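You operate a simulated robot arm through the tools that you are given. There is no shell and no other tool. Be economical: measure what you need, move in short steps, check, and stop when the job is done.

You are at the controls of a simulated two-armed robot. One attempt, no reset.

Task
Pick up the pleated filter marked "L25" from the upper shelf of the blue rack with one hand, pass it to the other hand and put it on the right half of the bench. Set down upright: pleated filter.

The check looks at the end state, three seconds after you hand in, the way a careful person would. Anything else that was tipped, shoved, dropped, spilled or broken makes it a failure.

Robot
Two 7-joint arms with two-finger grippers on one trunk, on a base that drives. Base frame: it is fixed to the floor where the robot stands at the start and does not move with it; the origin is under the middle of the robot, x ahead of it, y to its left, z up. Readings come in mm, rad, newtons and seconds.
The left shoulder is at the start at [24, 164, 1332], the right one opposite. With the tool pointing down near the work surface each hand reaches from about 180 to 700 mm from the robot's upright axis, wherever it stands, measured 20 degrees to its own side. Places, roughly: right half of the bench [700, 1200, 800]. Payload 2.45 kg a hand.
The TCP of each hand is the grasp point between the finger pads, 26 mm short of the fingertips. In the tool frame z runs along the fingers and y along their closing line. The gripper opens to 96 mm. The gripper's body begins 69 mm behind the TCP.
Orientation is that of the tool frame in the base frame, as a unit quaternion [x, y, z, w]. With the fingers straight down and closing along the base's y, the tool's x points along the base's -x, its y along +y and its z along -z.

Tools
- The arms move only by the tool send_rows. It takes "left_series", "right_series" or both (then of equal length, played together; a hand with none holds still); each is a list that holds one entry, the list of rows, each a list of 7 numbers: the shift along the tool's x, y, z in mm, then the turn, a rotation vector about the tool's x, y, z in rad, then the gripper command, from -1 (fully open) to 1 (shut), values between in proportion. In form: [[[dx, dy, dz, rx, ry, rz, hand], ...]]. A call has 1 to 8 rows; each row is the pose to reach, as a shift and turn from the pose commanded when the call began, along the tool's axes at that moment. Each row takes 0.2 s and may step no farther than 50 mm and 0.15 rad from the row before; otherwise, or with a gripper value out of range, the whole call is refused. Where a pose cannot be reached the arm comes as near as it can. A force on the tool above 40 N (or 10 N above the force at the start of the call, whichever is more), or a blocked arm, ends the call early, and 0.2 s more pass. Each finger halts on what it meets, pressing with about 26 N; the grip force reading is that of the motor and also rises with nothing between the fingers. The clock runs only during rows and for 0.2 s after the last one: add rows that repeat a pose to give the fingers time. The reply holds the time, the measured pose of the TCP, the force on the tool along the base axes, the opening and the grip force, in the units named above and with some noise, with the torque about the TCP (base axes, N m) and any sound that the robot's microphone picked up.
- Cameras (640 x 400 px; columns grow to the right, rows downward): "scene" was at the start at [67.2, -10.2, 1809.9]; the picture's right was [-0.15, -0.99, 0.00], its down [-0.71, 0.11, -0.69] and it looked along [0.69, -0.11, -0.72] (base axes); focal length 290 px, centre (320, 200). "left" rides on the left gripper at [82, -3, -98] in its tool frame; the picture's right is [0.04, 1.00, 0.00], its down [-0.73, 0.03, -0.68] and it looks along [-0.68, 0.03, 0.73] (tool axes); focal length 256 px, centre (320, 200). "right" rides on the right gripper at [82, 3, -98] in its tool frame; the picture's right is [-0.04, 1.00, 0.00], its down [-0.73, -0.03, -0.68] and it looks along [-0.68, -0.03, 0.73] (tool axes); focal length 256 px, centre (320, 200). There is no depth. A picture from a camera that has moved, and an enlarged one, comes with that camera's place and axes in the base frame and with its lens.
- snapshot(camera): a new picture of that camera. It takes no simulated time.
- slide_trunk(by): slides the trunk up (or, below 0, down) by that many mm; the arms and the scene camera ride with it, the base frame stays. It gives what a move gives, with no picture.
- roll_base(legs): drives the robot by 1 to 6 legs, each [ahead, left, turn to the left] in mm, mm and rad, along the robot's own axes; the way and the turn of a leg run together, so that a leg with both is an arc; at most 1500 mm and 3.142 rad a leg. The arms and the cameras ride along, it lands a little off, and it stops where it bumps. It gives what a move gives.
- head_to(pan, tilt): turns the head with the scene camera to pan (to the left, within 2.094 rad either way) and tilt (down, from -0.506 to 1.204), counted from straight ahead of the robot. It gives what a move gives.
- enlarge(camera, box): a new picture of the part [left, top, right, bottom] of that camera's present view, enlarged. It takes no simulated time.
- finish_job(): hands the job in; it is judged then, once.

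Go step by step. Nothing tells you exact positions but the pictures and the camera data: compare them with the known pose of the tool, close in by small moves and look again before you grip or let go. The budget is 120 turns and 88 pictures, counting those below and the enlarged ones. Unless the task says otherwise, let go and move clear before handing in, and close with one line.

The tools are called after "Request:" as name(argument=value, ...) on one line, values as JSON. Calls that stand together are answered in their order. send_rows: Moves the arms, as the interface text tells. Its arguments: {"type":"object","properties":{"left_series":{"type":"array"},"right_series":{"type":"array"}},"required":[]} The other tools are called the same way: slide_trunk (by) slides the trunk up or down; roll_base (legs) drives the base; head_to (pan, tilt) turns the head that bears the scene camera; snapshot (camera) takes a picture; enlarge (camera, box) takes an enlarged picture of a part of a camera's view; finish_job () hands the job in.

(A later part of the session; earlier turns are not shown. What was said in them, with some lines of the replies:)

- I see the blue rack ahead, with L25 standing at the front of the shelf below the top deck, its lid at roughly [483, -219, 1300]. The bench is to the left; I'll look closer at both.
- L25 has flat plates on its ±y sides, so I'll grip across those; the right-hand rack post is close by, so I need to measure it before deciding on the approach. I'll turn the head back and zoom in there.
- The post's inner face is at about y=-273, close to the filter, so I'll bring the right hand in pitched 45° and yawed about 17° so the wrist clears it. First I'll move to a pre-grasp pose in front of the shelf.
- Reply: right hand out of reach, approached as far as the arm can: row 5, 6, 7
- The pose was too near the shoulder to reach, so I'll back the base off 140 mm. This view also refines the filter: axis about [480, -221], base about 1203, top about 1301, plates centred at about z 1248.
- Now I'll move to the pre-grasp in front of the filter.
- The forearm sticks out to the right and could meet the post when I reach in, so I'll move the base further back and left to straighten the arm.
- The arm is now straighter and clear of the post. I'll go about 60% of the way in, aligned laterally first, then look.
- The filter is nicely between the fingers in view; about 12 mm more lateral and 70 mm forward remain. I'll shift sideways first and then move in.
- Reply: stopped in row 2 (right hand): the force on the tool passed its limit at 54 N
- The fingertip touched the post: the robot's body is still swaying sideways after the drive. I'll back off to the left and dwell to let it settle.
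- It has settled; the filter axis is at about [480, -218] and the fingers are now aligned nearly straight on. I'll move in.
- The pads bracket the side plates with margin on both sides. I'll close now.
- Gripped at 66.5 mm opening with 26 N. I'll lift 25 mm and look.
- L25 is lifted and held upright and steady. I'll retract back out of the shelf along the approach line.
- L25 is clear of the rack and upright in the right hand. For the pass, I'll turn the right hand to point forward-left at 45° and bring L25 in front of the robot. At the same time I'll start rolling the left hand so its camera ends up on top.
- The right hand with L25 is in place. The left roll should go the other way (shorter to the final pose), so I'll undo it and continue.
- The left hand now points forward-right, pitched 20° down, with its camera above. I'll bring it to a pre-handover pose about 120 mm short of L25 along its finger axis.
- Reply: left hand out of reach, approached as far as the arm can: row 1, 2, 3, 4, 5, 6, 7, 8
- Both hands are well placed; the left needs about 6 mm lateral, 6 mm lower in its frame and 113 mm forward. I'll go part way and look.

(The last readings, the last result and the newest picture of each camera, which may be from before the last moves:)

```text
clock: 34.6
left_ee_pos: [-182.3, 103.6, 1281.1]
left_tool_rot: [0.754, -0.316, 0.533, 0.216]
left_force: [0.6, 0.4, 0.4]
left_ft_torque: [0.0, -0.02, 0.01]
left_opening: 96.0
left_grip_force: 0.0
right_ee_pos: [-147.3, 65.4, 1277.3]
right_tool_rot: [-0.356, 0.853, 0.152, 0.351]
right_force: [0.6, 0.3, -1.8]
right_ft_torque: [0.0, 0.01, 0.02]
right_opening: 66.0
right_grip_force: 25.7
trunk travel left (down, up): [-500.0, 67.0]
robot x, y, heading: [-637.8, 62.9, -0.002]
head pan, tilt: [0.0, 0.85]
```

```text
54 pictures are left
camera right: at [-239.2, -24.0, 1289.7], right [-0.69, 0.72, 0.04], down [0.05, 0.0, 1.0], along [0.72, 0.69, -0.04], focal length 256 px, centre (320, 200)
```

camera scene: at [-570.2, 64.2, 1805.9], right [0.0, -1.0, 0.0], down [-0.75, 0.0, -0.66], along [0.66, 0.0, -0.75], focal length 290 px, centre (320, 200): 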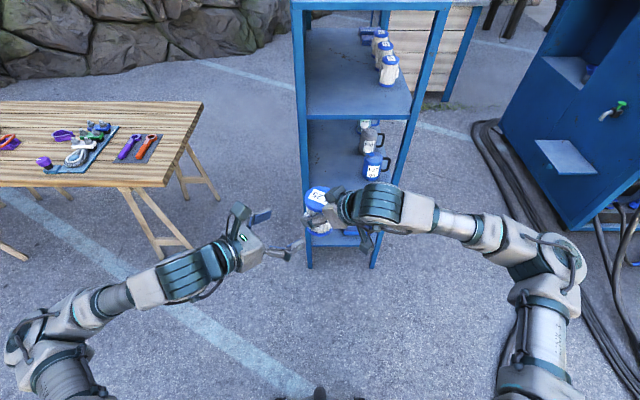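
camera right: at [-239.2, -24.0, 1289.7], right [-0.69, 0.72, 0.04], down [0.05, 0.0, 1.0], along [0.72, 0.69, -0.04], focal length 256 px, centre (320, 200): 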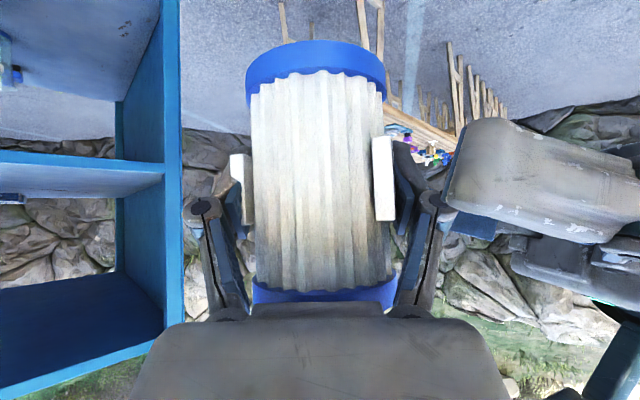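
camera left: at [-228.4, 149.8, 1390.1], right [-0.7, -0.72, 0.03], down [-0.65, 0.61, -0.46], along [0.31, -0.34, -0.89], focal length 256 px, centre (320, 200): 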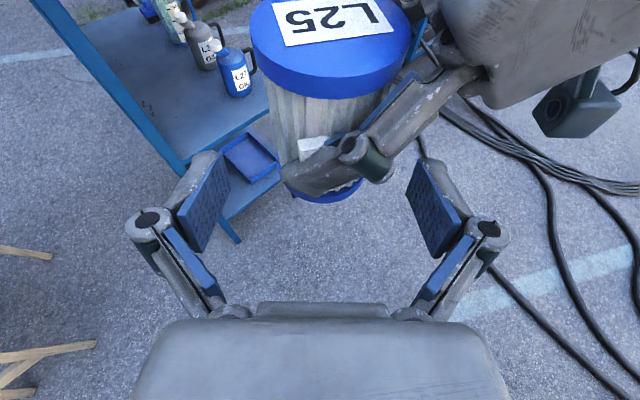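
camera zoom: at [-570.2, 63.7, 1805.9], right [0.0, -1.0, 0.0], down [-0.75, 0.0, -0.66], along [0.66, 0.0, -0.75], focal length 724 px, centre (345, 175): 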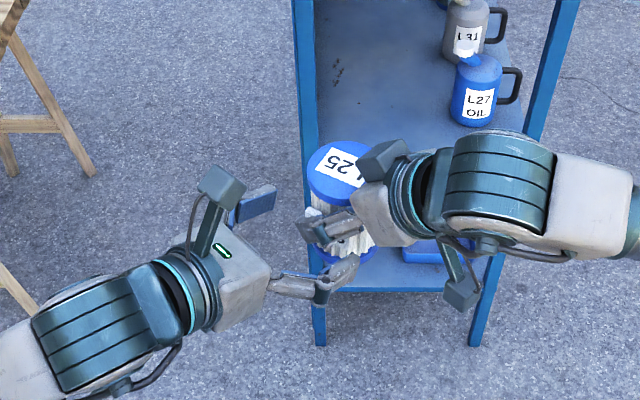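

Clearances look as planned: the left's near finger will pass below the right's fingers and in front of its palm. I'll advance the remaining 54 mm slowly.

Request:
send_rows(left_series=[[[0, 3, 12, 0, 0, 0, -1], [-1, 3, 24, 0, 0, 0, -1], [-1, 3, 36, 0, 0, 0, -1], [-1, 3, 46, 0, 0, 0, -1], [-1, 3, 54, 0, 0, 0, -1], [-1, 3, 54, 0, 0, 0, -1], [-1, 3, 54, 0, 0, 0, -1]]])

Request:
snapshot(camera="left")

Request:
snapshot(camera="right")

```text
clock: 36.2
left_ee_pos: [-149.0, 63.5, 1262.4]
left_tool_rot: [0.754, -0.315, 0.534, 0.216]
left_force: [-0.7, -0.2, 0.2]
left_ft_torque: [0.0, 0.01, -0.02]
left_opening: 96.0
left_grip_force: 0.0
right_ee_pos: [-145.9, 64.5, 1277.1]
right_tool_rot: [-0.356, 0.853, 0.152, 0.351]
right_force: [-0.2, 0.0, -2.2]
right_ft_torque: [0.03, 0.0, 0.01]
right_opening: 66.4
right_grip_force: 26.0
trunk travel left (down, up): [-500.0, 67.0]
robot x, y, heading: [-635.4, 62.6, -0.002]
head pan, tilt: [0.0, 0.85]
```

```text
53 pictures are left
camera left: at [-194.8, 111.5, 1371.1], right [-0.7, -0.72, 0.03], down [-0.65, 0.61, -0.46], along [0.32, -0.34, -0.89], focal length 256 px, centre (320, 200)
```

left: 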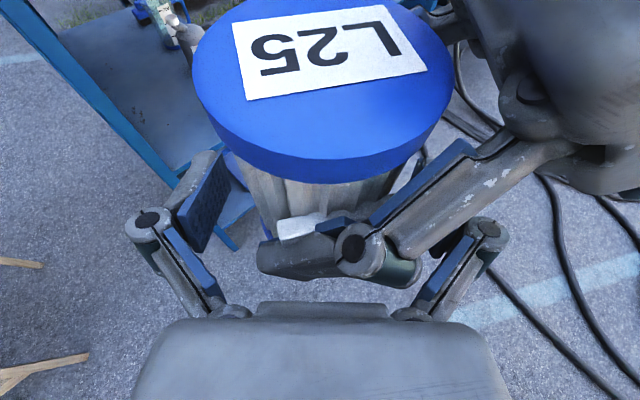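

```text
52 pictures are left
camera right: at [-239.1, -24.6, 1289.6], right [-0.69, 0.72, 0.04], down [0.05, 0.0, 1.0], along [0.72, 0.69, -0.04], focal length 256 px, centre (320, 200)
```

right: 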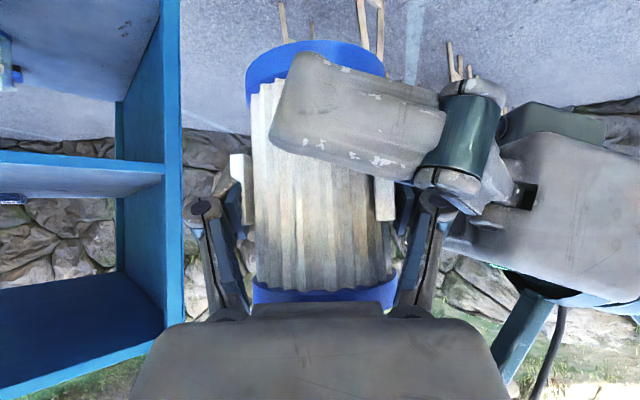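

The left knuckle would close very near the right knuckle, so before closing I'll lower the left hand 5 mm and flatten its pitch slightly.

Request:
send_rows(left_series=[[[-2.5, 0, 1, 0, 0.035, 0, -1], [-4.7, 0, 1.7, 0, 0.07, 0, -1], [-4.7, 0, 1.7, 0, 0.07, 0, -1], [-4.7, 0, 1.7, 0, 0.07, 0, -0.8]]])

Request:
snapshot(camera="right")

```text
clock: 37.2
left_ee_pos: [-149.9, 63.6, 1257.8]
left_tool_rot: [0.736, -0.308, 0.559, 0.227]
left_force: [-0.4, -1.1, -0.2]
left_ft_torque: [-0.02, 0.0, 0.01]
left_opening: 86.4
left_grip_force: 0.1
right_ee_pos: [-147.4, 64.8, 1278.1]
right_tool_rot: [-0.356, 0.852, 0.152, 0.351]
right_force: [0.6, -1.0, -2.8]
right_ft_torque: [-0.02, -0.01, 0.01]
right_opening: 66.4
right_grip_force: 26.1
trunk travel left (down, up): [-500.0, 67.0]
robot x, y, heading: [-633.8, 64.2, 0.0]
head pan, tilt: [0.0, 0.85]
```

```text
51 pictures are left
camera right: at [-239.0, -24.5, 1289.5], right [-0.69, 0.72, 0.04], down [0.05, 0.0, 1.0], along [0.72, 0.69, -0.04], focal length 256 px, centre (320, 200)
```

right: 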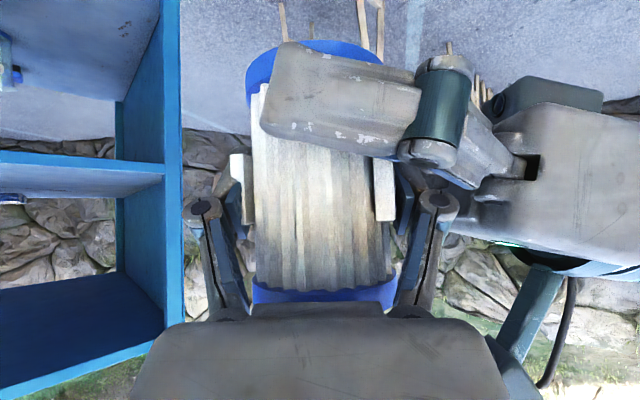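

There is a clear gap between the knuckles now, so I'll close the left hand.

Request:
send_rows(left_series=[[[0, 0, 0, 0, 0, 0, -0.65], [0, 0, 0, 0, 0, 0, -0.5], [0, 0, 0, 0, 0, 0, -0.35], [0, 0, 0, 0, 0, 0, -0.1], [0, 0, 0, 0, 0, 0, 0.5], [0, 0, 0, 0, 0, 0, 1], [0, 0, 0, 0, 0, 0, 1], [0, 0, 0, 0, 0, 0, 1]]])

Request:
snapshot(camera="right")

Request:
snapshot(camera="left")

```text
clock: 39.0
left_ee_pos: [-149.8, 64.7, 1256.3]
left_tool_rot: [0.735, -0.307, 0.561, 0.227]
left_force: [2.4, 8.9, 1.1]
left_ft_torque: [-0.27, 0.44, 0.06]
left_opening: 65.9
left_grip_force: 26.2
right_ee_pos: [-147.3, 64.1, 1276.3]
right_tool_rot: [-0.356, 0.852, 0.152, 0.352]
right_force: [-2.4, -8.7, -4.3]
right_ft_torque: [0.08, -0.38, -0.01]
right_opening: 66.0
right_grip_force: 25.9
trunk travel left (down, up): [-500.0, 67.0]
robot x, y, heading: [-636.8, 63.0, 0.003]
head pan, tilt: [0.0, 0.85]
```

```text
50 pictures are left
camera right: at [-238.9, -24.7, 1289.5], right [-0.69, 0.72, 0.04], down [0.05, 0.0, 1.0], along [0.72, 0.69, -0.04], focal length 256 px, centre (320, 200)
```

right: 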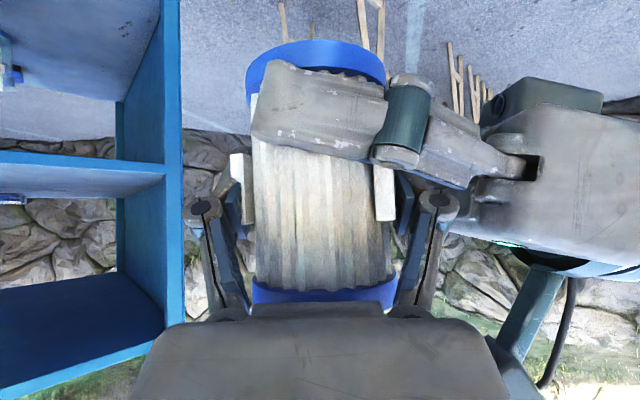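

```text
49 pictures are left
camera left: at [-199.9, 117.2, 1361.3], right [-0.7, -0.72, 0.03], down [-0.62, 0.58, -0.52], along [0.36, -0.38, -0.85], focal length 256 px, centre (320, 200)
```

left: 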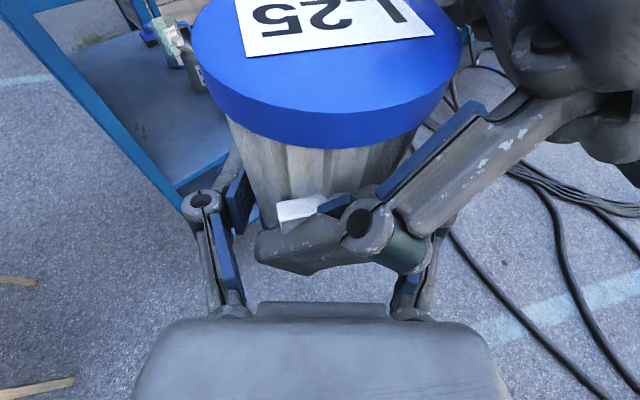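

The left hand has L25 firmly (66 mm, 26 N). Now I'll open the right hand slightly, without spreading wide into the left palm.

Request:
send_rows(right_series=[[[0, 0, 0, 0, 0, 0, -0.42], [0, 0, 0, 0, 0, 0, -0.5], [0, 0, 0, 0, 0, 0, -0.58], [0, 0, 0, 0, 0, 0, -0.62], [0, 0, 0, 0, 0, 0, -0.62]]])

Request:
snapshot(camera="right")

Request:
snapshot(camera="left")

```text
clock: 40.2
left_ee_pos: [-150.0, 64.0, 1257.4]
left_tool_rot: [0.735, -0.308, 0.56, 0.227]
left_force: [-0.9, -0.9, -0.6]
left_ft_torque: [0.0, -0.02, 0.0]
left_opening: 66.0
left_grip_force: 25.8
right_ee_pos: [-147.2, 64.9, 1277.1]
right_tool_rot: [-0.357, 0.852, 0.153, 0.351]
right_force: [-0.2, 0.4, 0.7]
right_ft_torque: [-0.01, 0.01, -0.01]
right_opening: 77.9
right_grip_force: 0.1
trunk travel left (down, up): [-500.0, 67.0]
robot x, y, heading: [-635.8, 60.8, 0.002]
head pan, tilt: [0.0, 0.85]
```

```text
48 pictures are left
camera right: at [-239.0, -24.5, 1289.5], right [-0.69, 0.72, 0.04], down [0.05, 0.0, 1.0], along [0.72, 0.69, -0.04], focal length 256 px, centre (320, 200)
```

right: 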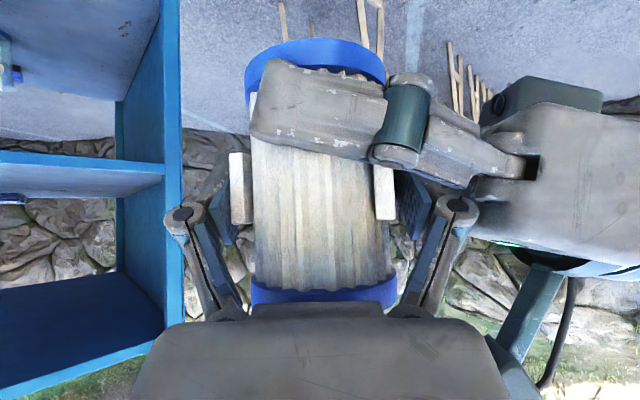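

```text
47 pictures are left
camera left: at [-200.1, 117.0, 1361.2], right [-0.7, -0.72, 0.03], down [-0.62, 0.58, -0.52], along [0.36, -0.38, -0.85], focal length 256 px, centre (320, 200)
```

left: 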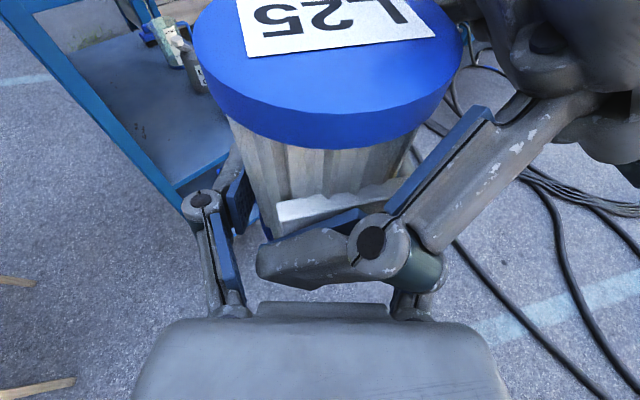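

L25 stays put in the left hand, and the right pads are off the plates. I'll withdraw the right hand straight back along its fingers.

Request:
send_rows(right_series=[[[0, 0, -10, 0, 0, 0, -0.62], [0, 0, -25, 0, 0, 0, -0.62], [0, 0, -50, 0, 0, 0, -0.62], [0, 0, -80, 0, 0, 0, -0.62], [0, 0, -110, 0, 0, 0, -0.62], [0, 0, -130, 0, 0, 0, -0.62]]])

Request:
snapshot(camera="left")

Request:
snapshot(camera="scene")

```text
clock: 41.6
left_ee_pos: [-149.2, 64.2, 1256.2]
left_tool_rot: [0.735, -0.307, 0.56, 0.227]
left_force: [0.9, 1.0, 0.1]
left_ft_torque: [0.03, 0.01, 0.06]
left_opening: 65.5
left_grip_force: 26.0
right_ee_pos: [-210.4, -3.1, 1369.5]
right_tool_rot: [-0.356, 0.852, 0.152, 0.351]
right_force: [0.6, 0.6, -0.7]
right_ft_torque: [-0.02, 0.01, 0.01]
right_opening: 78.0
right_grip_force: 0.0
trunk travel left (down, up): [-500.0, 67.0]
robot x, y, heading: [-635.4, 60.5, 0.0]
head pan, tilt: [0.0, 0.85]
```

```text
46 pictures are left
camera left: at [-200.5, 116.0, 1361.4], right [-0.7, -0.72, 0.03], down [-0.62, 0.58, -0.52], along [0.36, -0.38, -0.85], focal length 256 px, centre (320, 200)
```

left: 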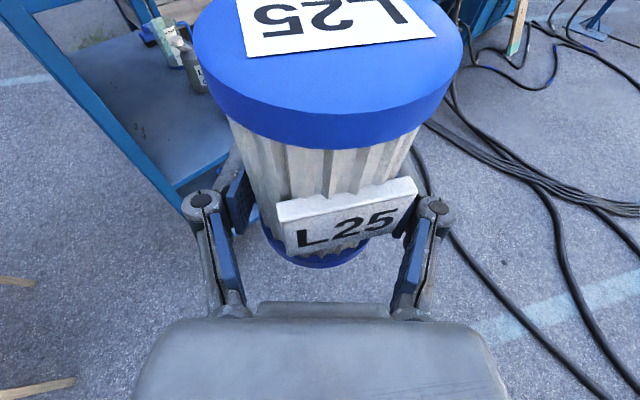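

```text
45 pictures are left
camera scene: at [-570.8, 61.6, 1805.9], right [0.0, -1.0, 0.0], down [-0.75, 0.0, -0.66], along [0.66, 0.0, -0.75], focal length 290 px, centre (320, 200)
```

scene: 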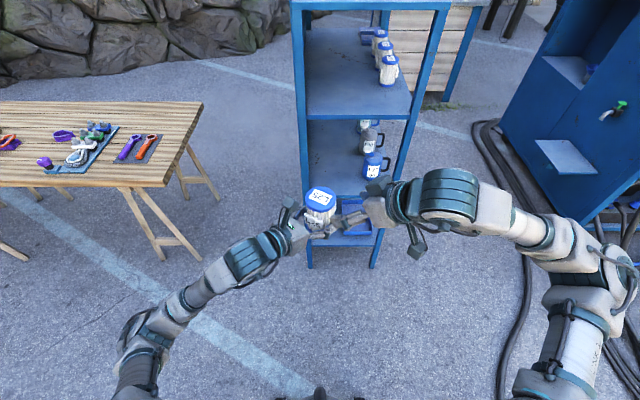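

The handover worked: L25 is held upright by the left hand alone. I'll move the right hand away and then drive left to face the bench's right end, at about y=900.

Request:
send_rows(right_series=[[[15, -22, -30, 0, 0, 0, -0.62], [31, -44, -60, 0, 0, 0, -0.62], [46, -66, -89, 0, 0, 0, -0.62], [62, -88, -119, 0, 0, 0, -0.62], [77, -110, -149, 0, 0, 0, -0.62], [93, -132, -178, 0, 0, 0, -0.62]]])

Request:
roll_base(legs=[[0, 800, 0]])

Request:
head_to(pan=0.15, tilt=0.7)

Request:
snapshot(camera="scene")

```text
clock: 43.0
left_ee_pos: [-150.8, 62.3, 1256.8]
left_tool_rot: [0.736, -0.308, 0.559, 0.226]
left_force: [-0.4, 0.0, 0.3]
left_ft_torque: [0.03, 0.02, -0.01]
left_opening: 65.5
left_grip_force: 25.9
right_ee_pos: [-252.0, -234.3, 1426.4]
right_tool_rot: [-0.356, 0.852, 0.152, 0.352]
right_force: [0.3, -0.7, -0.1]
right_ft_torque: [0.03, 0.02, -0.02]
right_opening: 77.4
right_grip_force: 0.1
trunk travel left (down, up): [-500.0, 67.0]
robot x, y, heading: [-637.8, 62.3, 0.004]
head pan, tilt: [0.0, 0.85]
```

```text
clock: 47.3
left_ee_pos: [-149.9, 844.6, 1257.0]
left_tool_rot: [0.735, -0.312, 0.558, 0.226]
left_force: [-0.8, -1.4, 0.1]
left_ft_torque: [0.04, 0.02, 0.06]
left_opening: 65.7
left_grip_force: 26.1
right_ee_pos: [-251.7, 547.2, 1423.5]
right_tool_rot: [-0.351, 0.853, 0.155, 0.354]
right_force: [0.1, -0.4, -0.2]
right_ft_torque: [0.06, 0.02, 0.04]
right_opening: 77.4
right_grip_force: 0.0
trunk travel left (down, up): [-500.0, 67.0]
robot x, y, heading: [-633.9, 858.5, -0.003]
head pan, tilt: [0.0, 0.85]
```

```text
clock: 48.0
left_ee_pos: [-152.5, 857.2, 1257.9]
left_tool_rot: [0.734, -0.31, 0.559, 0.229]
left_force: [0.0, -0.8, -0.1]
left_ft_torque: [-0.02, 0.0, 0.03]
left_opening: 66.0
left_grip_force: 26.0
right_ee_pos: [-254.5, 560.4, 1427.7]
right_tool_rot: [-0.353, 0.854, 0.15, 0.352]
right_force: [0.8, 0.1, -0.8]
right_ft_torque: [0.01, 0.0, 0.03]
right_opening: 77.9
right_grip_force: 0.0
trunk travel left (down, up): [-500.0, 67.0]
robot x, y, heading: [-638.2, 859.5, -0.006]
head pan, tilt: [0.15, 0.7]
```

```text
44 pictures are left
camera scene: at [-565.1, 870.9, 1818.1], right [0.15, -0.99, 0.0], down [-0.64, -0.09, -0.76], along [0.75, 0.11, -0.65], focal length 290 px, centre (320, 200)
```

scene: 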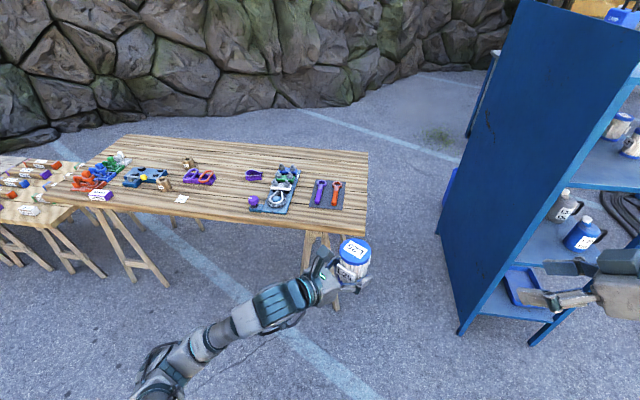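

The bench's right end has a free front corner area, roughly x 390–550 and y 800–910, beside the wrench sheet. I'll drive forward so that L25 is above about [475, 862].

Request:
roll_base(legs=[[600, 0, 0]])

Request:
head_to(pan=0.0, tilt=1.0)

Request:
snapshot(camera="scene")

Request:
snapshot(camera="left")

```text
clock: 51.4
left_ee_pos: [444.8, 860.0, 1259.7]
left_tool_rot: [0.734, -0.308, 0.561, 0.228]
left_force: [-0.4, -0.2, -2.6]
left_ft_torque: [-0.03, 0.01, -0.04]
left_opening: 65.9
left_grip_force: 25.9
right_ee_pos: [344.9, 563.8, 1430.2]
right_tool_rot: [-0.355, 0.853, 0.149, 0.352]
right_force: [-0.2, -0.8, -0.6]
right_ft_torque: [-0.02, 0.0, 0.01]
right_opening: 77.6
right_grip_force: 0.1
trunk travel left (down, up): [-500.0, 67.0]
robot x, y, heading: [-36.3, 859.5, 0.001]
head pan, tilt: [0.15, 0.7]
```

```text
clock: 52.2
left_ee_pos: [443.0, 858.1, 1258.2]
left_tool_rot: [0.734, -0.309, 0.561, 0.228]
left_force: [-0.1, 0.1, -2.8]
left_ft_torque: [-0.03, -0.01, 0.02]
left_opening: 65.9
left_grip_force: 25.1
right_ee_pos: [344.0, 561.3, 1427.4]
right_tool_rot: [-0.354, 0.853, 0.15, 0.353]
right_force: [0.2, 0.1, -0.2]
right_ft_torque: [0.04, 0.0, -0.03]
right_opening: 77.8
right_grip_force: 0.0
trunk travel left (down, up): [-500.0, 67.0]
robot x, y, heading: [-39.4, 858.1, 0.003]
head pan, tilt: [0.0, 1.0]
```

```text
43 pictures are left
camera scene: at [19.2, 845.3, 1794.8], right [0.0, -1.0, -0.01], down [-0.84, 0.0, -0.54], along [0.54, 0.01, -0.84], focal length 290 px, centre (320, 200)
```

scene: 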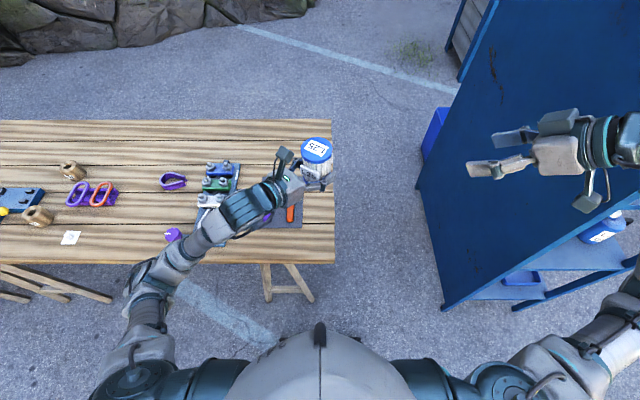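

```text
42 pictures are left
camera left: at [393.3, 910.8, 1363.4], right [-0.7, -0.71, 0.03], down [-0.62, 0.59, -0.53], along [0.36, -0.39, -0.85], focal length 256 px, centre (320, 200)
```

left: 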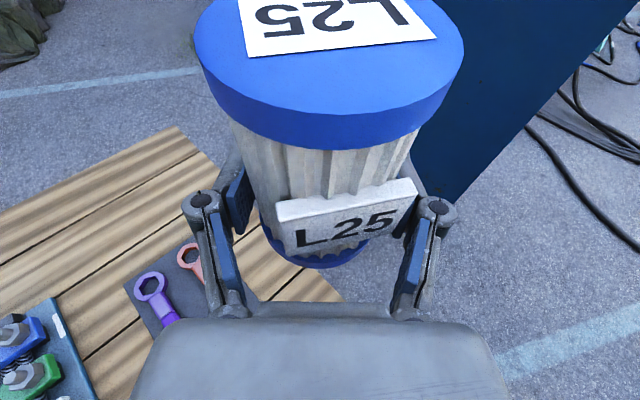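

L25 hangs above the bench corner at [443, 858]; I want it about 40 mm further in. I'll lower the trunk 320 mm and then measure again.

Request:
slide_trunk(by=-320)

Request:
snapshot(camera="scene")

Request:
snapshot(camera="left")

Request:
snapshot(camera="right")

```text
clock: 55.4
left_ee_pos: [443.5, 864.0, 939.7]
left_tool_rot: [0.733, -0.308, 0.562, 0.229]
left_force: [-0.3, 0.6, -3.5]
left_ft_torque: [-0.01, 0.05, -0.01]
left_opening: 65.9
left_grip_force: 26.2
right_ee_pos: [342.1, 568.4, 1110.7]
right_tool_rot: [-0.356, 0.853, 0.147, 0.353]
right_force: [-0.6, 0.5, -0.3]
right_ft_torque: [0.01, 0.0, 0.0]
right_opening: 77.6
right_grip_force: 0.0
trunk travel left (down, up): [-180.0, 387.0]
robot x, y, heading: [-38.3, 856.0, -0.006]
head pan, tilt: [0.0, 1.0]
```

```text
41 pictures are left
camera scene: at [157.1, 855.4, 1468.5], right [0.0, -1.0, 0.0], down [-0.84, 0.0, -0.54], along [0.54, 0.0, -0.84], focal length 290 px, centre (320, 200)
```

scene: 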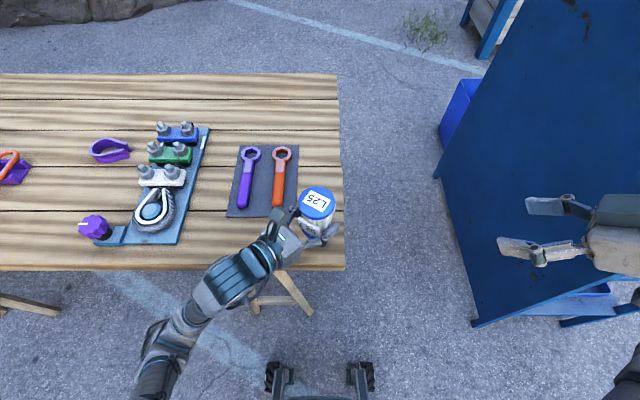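

```text
40 pictures are left
camera left: at [392.1, 917.5, 1043.9], right [-0.7, -0.71, 0.03], down [-0.62, 0.58, -0.53], along [0.36, -0.39, -0.85], focal length 256 px, centre (320, 200)
```

left: 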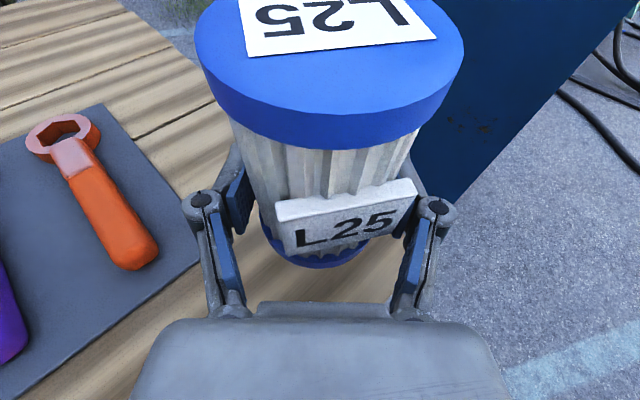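

```text
39 pictures are left
camera right: at [249.3, 480.1, 1122.4], right [-0.69, 0.72, 0.03], down [0.05, 0.01, 1.0], along [0.72, 0.69, -0.04], focal length 256 px, centre (320, 200)
```

right: 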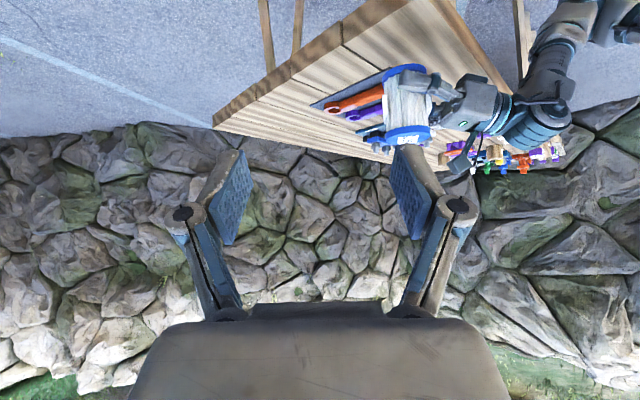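

I'll shift L25 in by about 38 mm and down 60 mm, then look at the gap to the bench.

Request:
send_rows(left_series=[[[-10, -8, 14, 0, 0, 0, 1], [-20, -16, 22, 0, 0, 0, 1], [-35, -25, 32, 0, 0, 0, 1], [-51, -25, 43, 0, 0, 0, 1], [-51, -25, 43, 0, 0, 0, 1], [-51, -25, 43, 0, 0, 0, 1]]])

Request:
enlarge(camera="scene", box=[220, 130, 380, 290])

Request:
enlarge(camera="right", box=[300, 0, 560, 180])

```text
clock: 56.8
left_ee_pos: [480.4, 862.1, 880.3]
left_tool_rot: [0.732, -0.309, 0.563, 0.23]
left_force: [3.0, 2.0, 11.4]
left_ft_torque: [0.16, 0.38, -0.06]
left_opening: 65.9
left_grip_force: 26.4
right_ee_pos: [341.7, 569.0, 1110.9]
right_tool_rot: [-0.356, 0.852, 0.148, 0.353]
right_force: [0.1, 0.0, -0.3]
right_ft_torque: [0.01, -0.03, 0.0]
right_opening: 77.6
right_grip_force: 0.1
trunk travel left (down, up): [-180.0, 387.0]
robot x, y, heading: [-35.1, 856.9, -0.005]
head pan, tilt: [0.0, 1.0]
```

```text
2.50 times, centred on (300, 210) of scene
camera zoom: at [155.8, 856.1, 1468.8], right [0.0, -1.0, 0.0], down [-0.84, 0.0, -0.54], along [0.54, 0.0, -0.84], focal length 724 px, centre (370, 175)
```

zoom: 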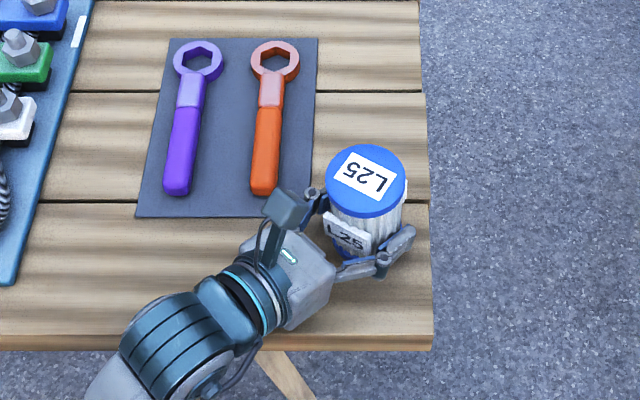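

```text
2.22 times, centred on (430, 90) of right
camera zoom: at [249.2, 480.1, 1122.5], right [-0.69, 0.72, 0.03], down [0.05, 0.01, 1.0], along [0.72, 0.69, -0.04], focal length 569 px, centre (76, 444)
```

zoom: 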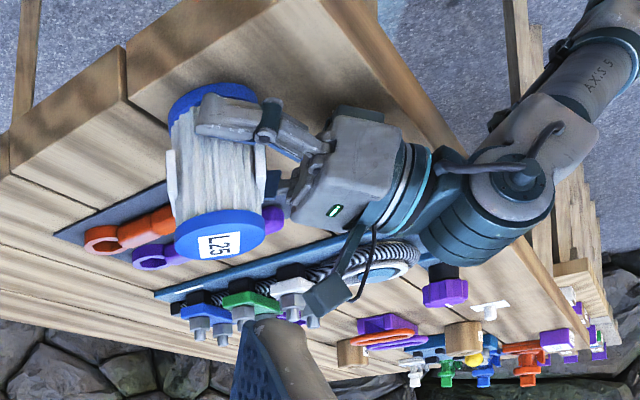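

The force rose to about +11 N, so L25's base has touched the bench, whose top is near z=853. Before letting go I want more room from the wrench sheet, so I'll lift 8 mm and move 25 mm toward the front edge.

Request:
send_rows(left_series=[[[4, 0, -1, 0, 0, 0, 1], [8, 0, -2, 0, 0, 0, 1], [6, 9, -11, 0, 0, 0, 1], [3, 18, -19, 0, 0, 0, 1], [3, 18, -19, 0, 0, 0, 1], [3, 18, -19, 0, 0, 0, 1], [3, 18, -19, 0, 0, 0, 1]]])

Request:
snapshot(camera="left")

Request:
enlarge(camera="right", box=[340, 0, 500, 100])

```text
clock: 58.4
left_ee_pos: [455.5, 863.0, 886.8]
left_tool_rot: [0.733, -0.307, 0.562, 0.229]
left_force: [0.5, 1.0, -3.2]
left_ft_torque: [0.01, 0.01, -0.02]
left_opening: 66.1
left_grip_force: 25.9
right_ee_pos: [341.4, 568.2, 1110.1]
right_tool_rot: [-0.357, 0.852, 0.149, 0.352]
right_force: [0.4, -0.1, -0.2]
right_ft_torque: [0.01, -0.02, -0.02]
right_opening: 77.9
right_grip_force: 0.1
trunk travel left (down, up): [-180.0, 387.0]
robot x, y, heading: [-37.5, 856.7, -0.003]
head pan, tilt: [0.0, 1.0]
```

```text
36 pictures are left
camera left: at [405.2, 915.3, 990.5], right [-0.7, -0.71, 0.03], down [-0.62, 0.58, -0.53], along [0.36, -0.39, -0.85], focal length 256 px, centre (320, 200)
```

left: 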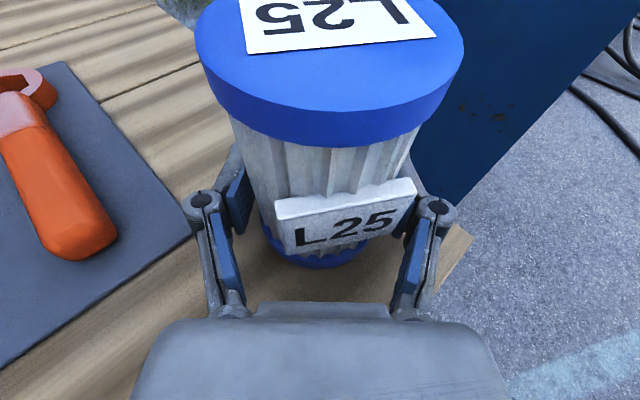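

```text
4.00 times, centred on (420, 50) of right
camera zoom: at [249.9, 479.9, 1121.9], right [-0.69, 0.72, 0.03], down [0.05, 0.01, 1.0], along [0.72, 0.69, -0.04], focal length 1024 px, centre (-80, 800)
```

zoom: 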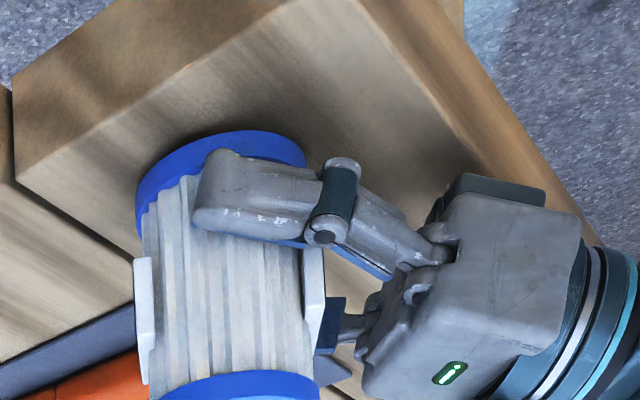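

Position is now good, with clear margins to the sheet and both edges. I'll lower in small steps to find first contact.

Request:
send_rows(left_series=[[[-2, 0, 0.5, 0, 0, 0, 1], [-3.9, 0, 1.1, 0, 0, 0, 1], [-3.9, 0, 1.1, 0, 0, 0, 1]]])

Request:
send_rows(left_series=[[[-1, 0, 0.3, 0, 0, 0, 1], [-1.9, 0, 0.5, 0, 0, 0, 1], [-1.9, 0, 0.5, 0, 0, 0, 1]]])

```text
clock: 59.2
left_ee_pos: [456.6, 861.6, 882.2]
left_tool_rot: [0.733, -0.308, 0.562, 0.229]
left_force: [-0.1, -0.2, -3.2]
left_ft_torque: [0.0, 0.0, -0.02]
left_opening: 65.7
left_grip_force: 26.6
right_ee_pos: [341.9, 569.1, 1110.2]
right_tool_rot: [-0.355, 0.853, 0.147, 0.353]
right_force: [-0.8, 0.1, 0.3]
right_ft_torque: [0.0, 0.04, 0.01]
right_opening: 77.7
right_grip_force: 0.2
trunk travel left (down, up): [-180.0, 387.0]
robot x, y, heading: [-37.6, 861.1, 0.002]
head pan, tilt: [0.0, 1.0]
```

```text
clock: 60.0
left_ee_pos: [455.7, 861.7, 881.8]
left_tool_rot: [0.733, -0.308, 0.561, 0.229]
left_force: [0.5, 0.5, -1.0]
left_ft_torque: [0.02, 0.08, 0.03]
left_opening: 65.9
left_grip_force: 26.2
right_ee_pos: [342.5, 568.3, 1110.6]
right_tool_rot: [-0.355, 0.853, 0.147, 0.353]
right_force: [0.0, 0.2, 0.0]
right_ft_torque: [0.01, -0.02, 0.03]
right_opening: 77.7
right_grip_force: 0.1
trunk travel left (down, up): [-180.0, 387.0]
robot x, y, heading: [-38.0, 856.2, 0.0]
head pan, tilt: [0.0, 1.0]
```

First contact is at TCP z of about 881.5, on L25's near edge, so it leans only about 1°. It will settle flat on release, so I'll open slowly.

Request:
send_rows(left_series=[[[-0.7, 0, 0.2, 0, 0, 0, 1], [-0.7, 0, 0.2, 0, 0, 0, -0.38], [-0.7, 0, 0.2, 0, 0, 0, -0.42], [-0.7, 0, 0.2, 0, 0, 0, -0.46], [-0.7, 0, 0.2, 0, 0, 0, -0.52], [-0.7, 0, 0.2, 0, 0, 0, -0.6], [-0.7, 0, 0.2, 0, 0, 0, -0.66], [-0.7, 0, 0.2, 0, 0, 0, -0.66]]])

Request:
snapshot(camera="left")

Request:
enlarge(camera="right", box=[340, 0, 500, 100])

Request:
enlarge(camera="scene", box=[220, 130, 380, 290])

```text
clock: 61.8
left_ee_pos: [455.3, 861.3, 880.2]
left_tool_rot: [0.734, -0.307, 0.561, 0.229]
left_force: [-0.1, -0.2, 1.2]
left_ft_torque: [0.01, 0.01, 0.03]
left_opening: 79.8
left_grip_force: 0.1
right_ee_pos: [342.2, 568.1, 1109.1]
right_tool_rot: [-0.356, 0.853, 0.147, 0.352]
right_force: [-0.3, -0.7, 0.4]
right_ft_torque: [0.0, 0.02, -0.04]
right_opening: 77.7
right_grip_force: 0.0
trunk travel left (down, up): [-180.0, 387.0]
robot x, y, heading: [-38.5, 857.8, -0.002]
head pan, tilt: [0.0, 1.0]
```

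```text
34 pictures are left
camera left: at [405.1, 915.1, 983.9], right [-0.7, -0.71, 0.03], down [-0.62, 0.58, -0.53], along [0.36, -0.39, -0.85], focal length 256 px, centre (320, 200)
```

left: 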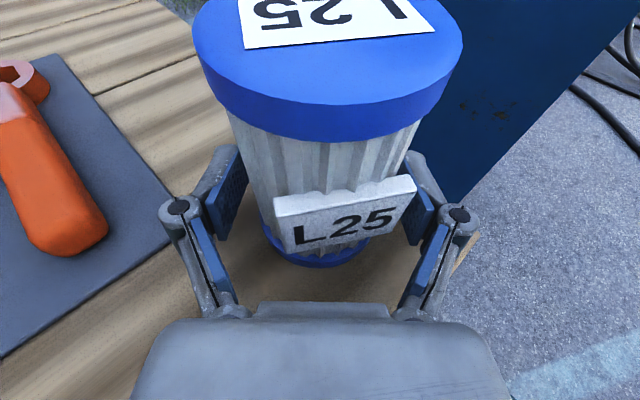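

```text
4.00 times, centred on (420, 50) of right
camera zoom: at [249.7, 479.9, 1122.0], right [-0.69, 0.72, 0.03], down [0.05, 0.01, 1.0], along [0.72, 0.69, -0.04], focal length 1024 px, centre (-80, 800)
```

zoom: 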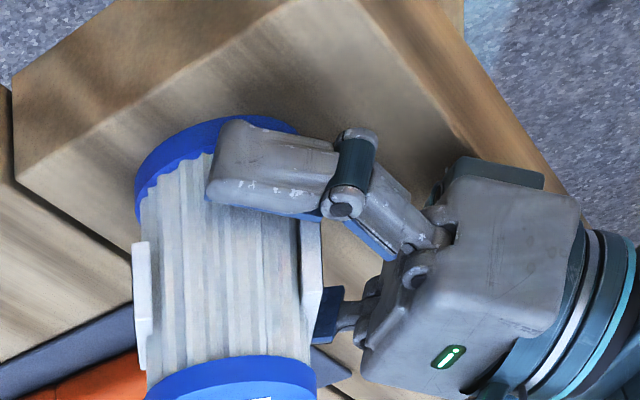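

```text
2.50 times, centred on (300, 210) of scene
camera zoom: at [156.8, 855.4, 1468.4], right [0.0, -1.0, 0.0], down [-0.84, 0.0, -0.54], along [0.54, 0.0, -0.84], focal length 724 px, centre (370, 175)
```

zoom: 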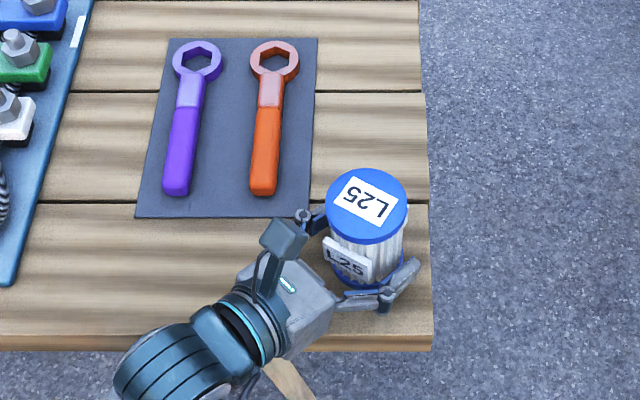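

L25 stands on its own on the bench. I'll back the left hand straight out along its fingers, with its camera and body clear.

Request:
send_rows(left_series=[[[0, 0, -8, 0, 0, 0, -0.66], [0, 0, -20, 0, 0, 0, -0.66], [0, 0, -40, 0, 0, 0, -0.66], [0, 0, -60, 0, 0, 0, -0.66], [0, 0, -80, 0, 0, 0, -0.66], [0, 0, -100, 0, 0, 0, -0.66]]])

Request:
snapshot(camera="left")

Request:
snapshot(camera="scene")

```text
clock: 63.2
left_ee_pos: [425.7, 918.6, 898.0]
left_tool_rot: [0.733, -0.307, 0.562, 0.229]
left_force: [0.3, -0.4, 0.4]
left_ft_torque: [-0.01, -0.01, -0.02]
left_opening: 79.6
left_grip_force: 0.1
left hand out of reach, approached as far as the arm can: row 4, 5, 6
right_ee_pos: [341.6, 568.2, 1109.1]
right_tool_rot: [-0.356, 0.852, 0.148, 0.353]
right_force: [0.6, -0.1, -0.5]
right_ft_torque: [-0.02, 0.01, -0.02]
right_opening: 77.6
right_grip_force: 0.0
trunk travel left (down, up): [-180.0, 387.0]
robot x, y, heading: [-38.5, 854.7, 0.001]
head pan, tilt: [0.0, 1.0]
```

```text
31 pictures are left
camera left: at [373.8, 973.1, 1001.7], right [-0.7, -0.71, 0.03], down [-0.62, 0.58, -0.53], along [0.36, -0.39, -0.85], focal length 256 px, centre (320, 200)
```

left: 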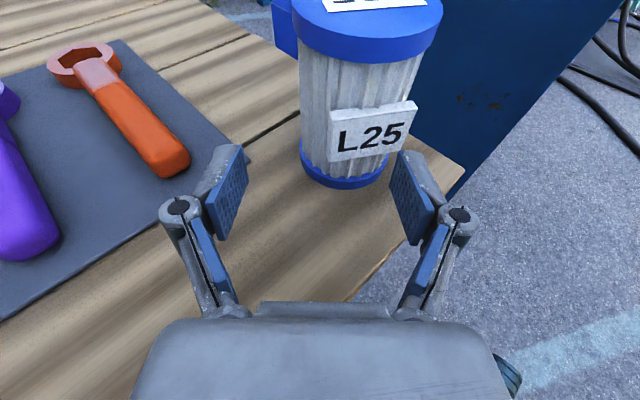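

```text
30 pictures are left
camera scene: at [156.5, 856.2, 1468.4], right [0.0, -1.0, 0.0], down [-0.84, 0.0, -0.54], along [0.54, 0.0, -0.84], focal length 290 px, centre (320, 200)
```

scene: 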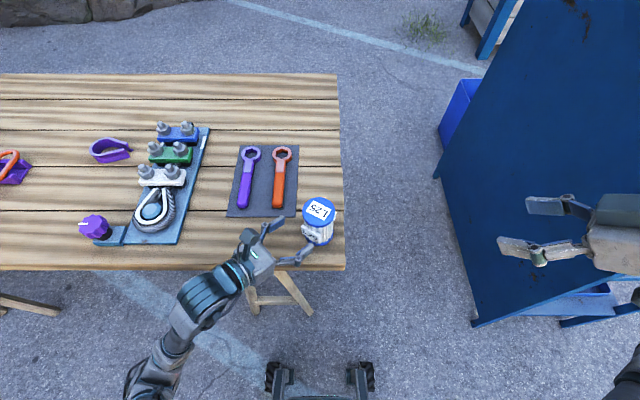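

L25 stands upright with the label visible and the fingers are past its near side. I'll drive the base straight back, which moves both hands away from it.

Request:
roll_base(legs=[[-300, 0, 0]])

Request:
head_to(pan=0.0, tilt=0.75)

Request:
snapshot(camera="scene")

Request:
enlarge(camera="scene", box=[240, 100, 400, 240])

```text
clock: 65.2
left_ee_pos: [127.0, 918.2, 897.9]
left_tool_rot: [0.733, -0.307, 0.562, 0.229]
left_force: [-1.0, 0.1, -0.1]
left_ft_torque: [-0.01, -0.02, 0.0]
left_opening: 79.5
left_grip_force: 0.0
right_ee_pos: [43.2, 568.5, 1109.8]
right_tool_rot: [-0.355, 0.853, 0.147, 0.353]
right_force: [-0.7, 0.1, -0.1]
right_ft_torque: [0.0, -0.02, -0.01]
right_opening: 78.0
right_grip_force: 0.1
trunk travel left (down, up): [-180.0, 387.0]
robot x, y, heading: [-340.5, 856.9, -0.0]
head pan, tilt: [0.0, 1.0]
```

```text
clock: 66.0
left_ee_pos: [124.6, 919.1, 900.2]
left_tool_rot: [0.732, -0.308, 0.563, 0.229]
left_force: [1.0, 0.1, 0.1]
left_ft_torque: [0.03, -0.01, 0.02]
left_opening: 80.0
left_grip_force: 0.0
right_ee_pos: [40.8, 569.6, 1112.5]
right_tool_rot: [-0.357, 0.852, 0.148, 0.354]
right_force: [-1.9, 0.1, -0.8]
right_ft_torque: [0.02, -0.02, 0.01]
right_opening: 77.8
right_grip_force: 0.0
trunk travel left (down, up): [-180.0, 387.0]
robot x, y, heading: [-336.5, 861.7, -0.002]
head pan, tilt: [0.0, 0.75]
```

```text
29 pictures are left
camera scene: at [-128.0, 855.7, 1487.4], right [0.0, -1.0, 0.0], down [-0.69, 0.0, -0.73], along [0.73, 0.0, -0.69], focal length 290 px, centre (320, 200)
```

scene: 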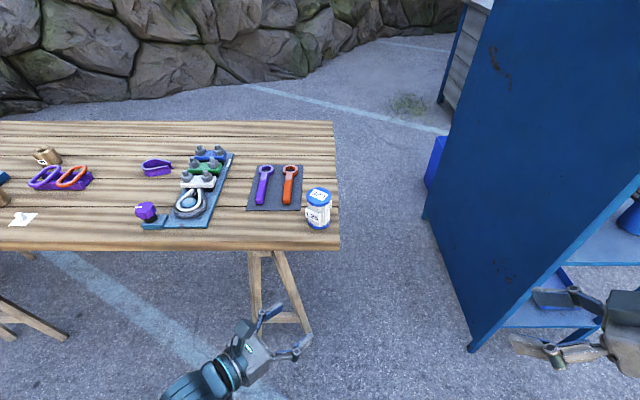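

```text
2.86 times, centred on (320, 170) of scene
camera zoom: at [-128.0, 855.7, 1487.4], right [0.0, -1.0, 0.0], down [-0.69, 0.0, -0.73], along [0.73, 0.0, -0.69], focal length 828 px, centre (320, 286)
```

zoom: 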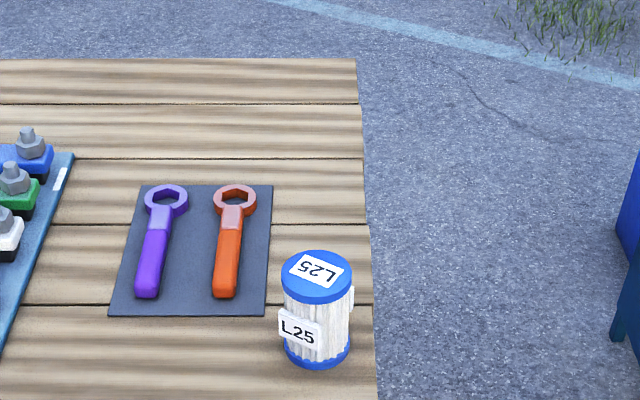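

L25 stands upright near the front-right corner of the bench. Nothing else on the bench has been disturbed, and both hands are clear, so I'm handing in.

Request:
finish_job()

```text
The job is handed in.
```

I took L25 off the rack with the right hand, passed it to the left, and set it down upright on the right half of the bench. On the way in, a right fingertip bumped the rack post once (54 N). I saw nothing tipped or shoved from that in the pictures, and the result of the check hasn't come back.
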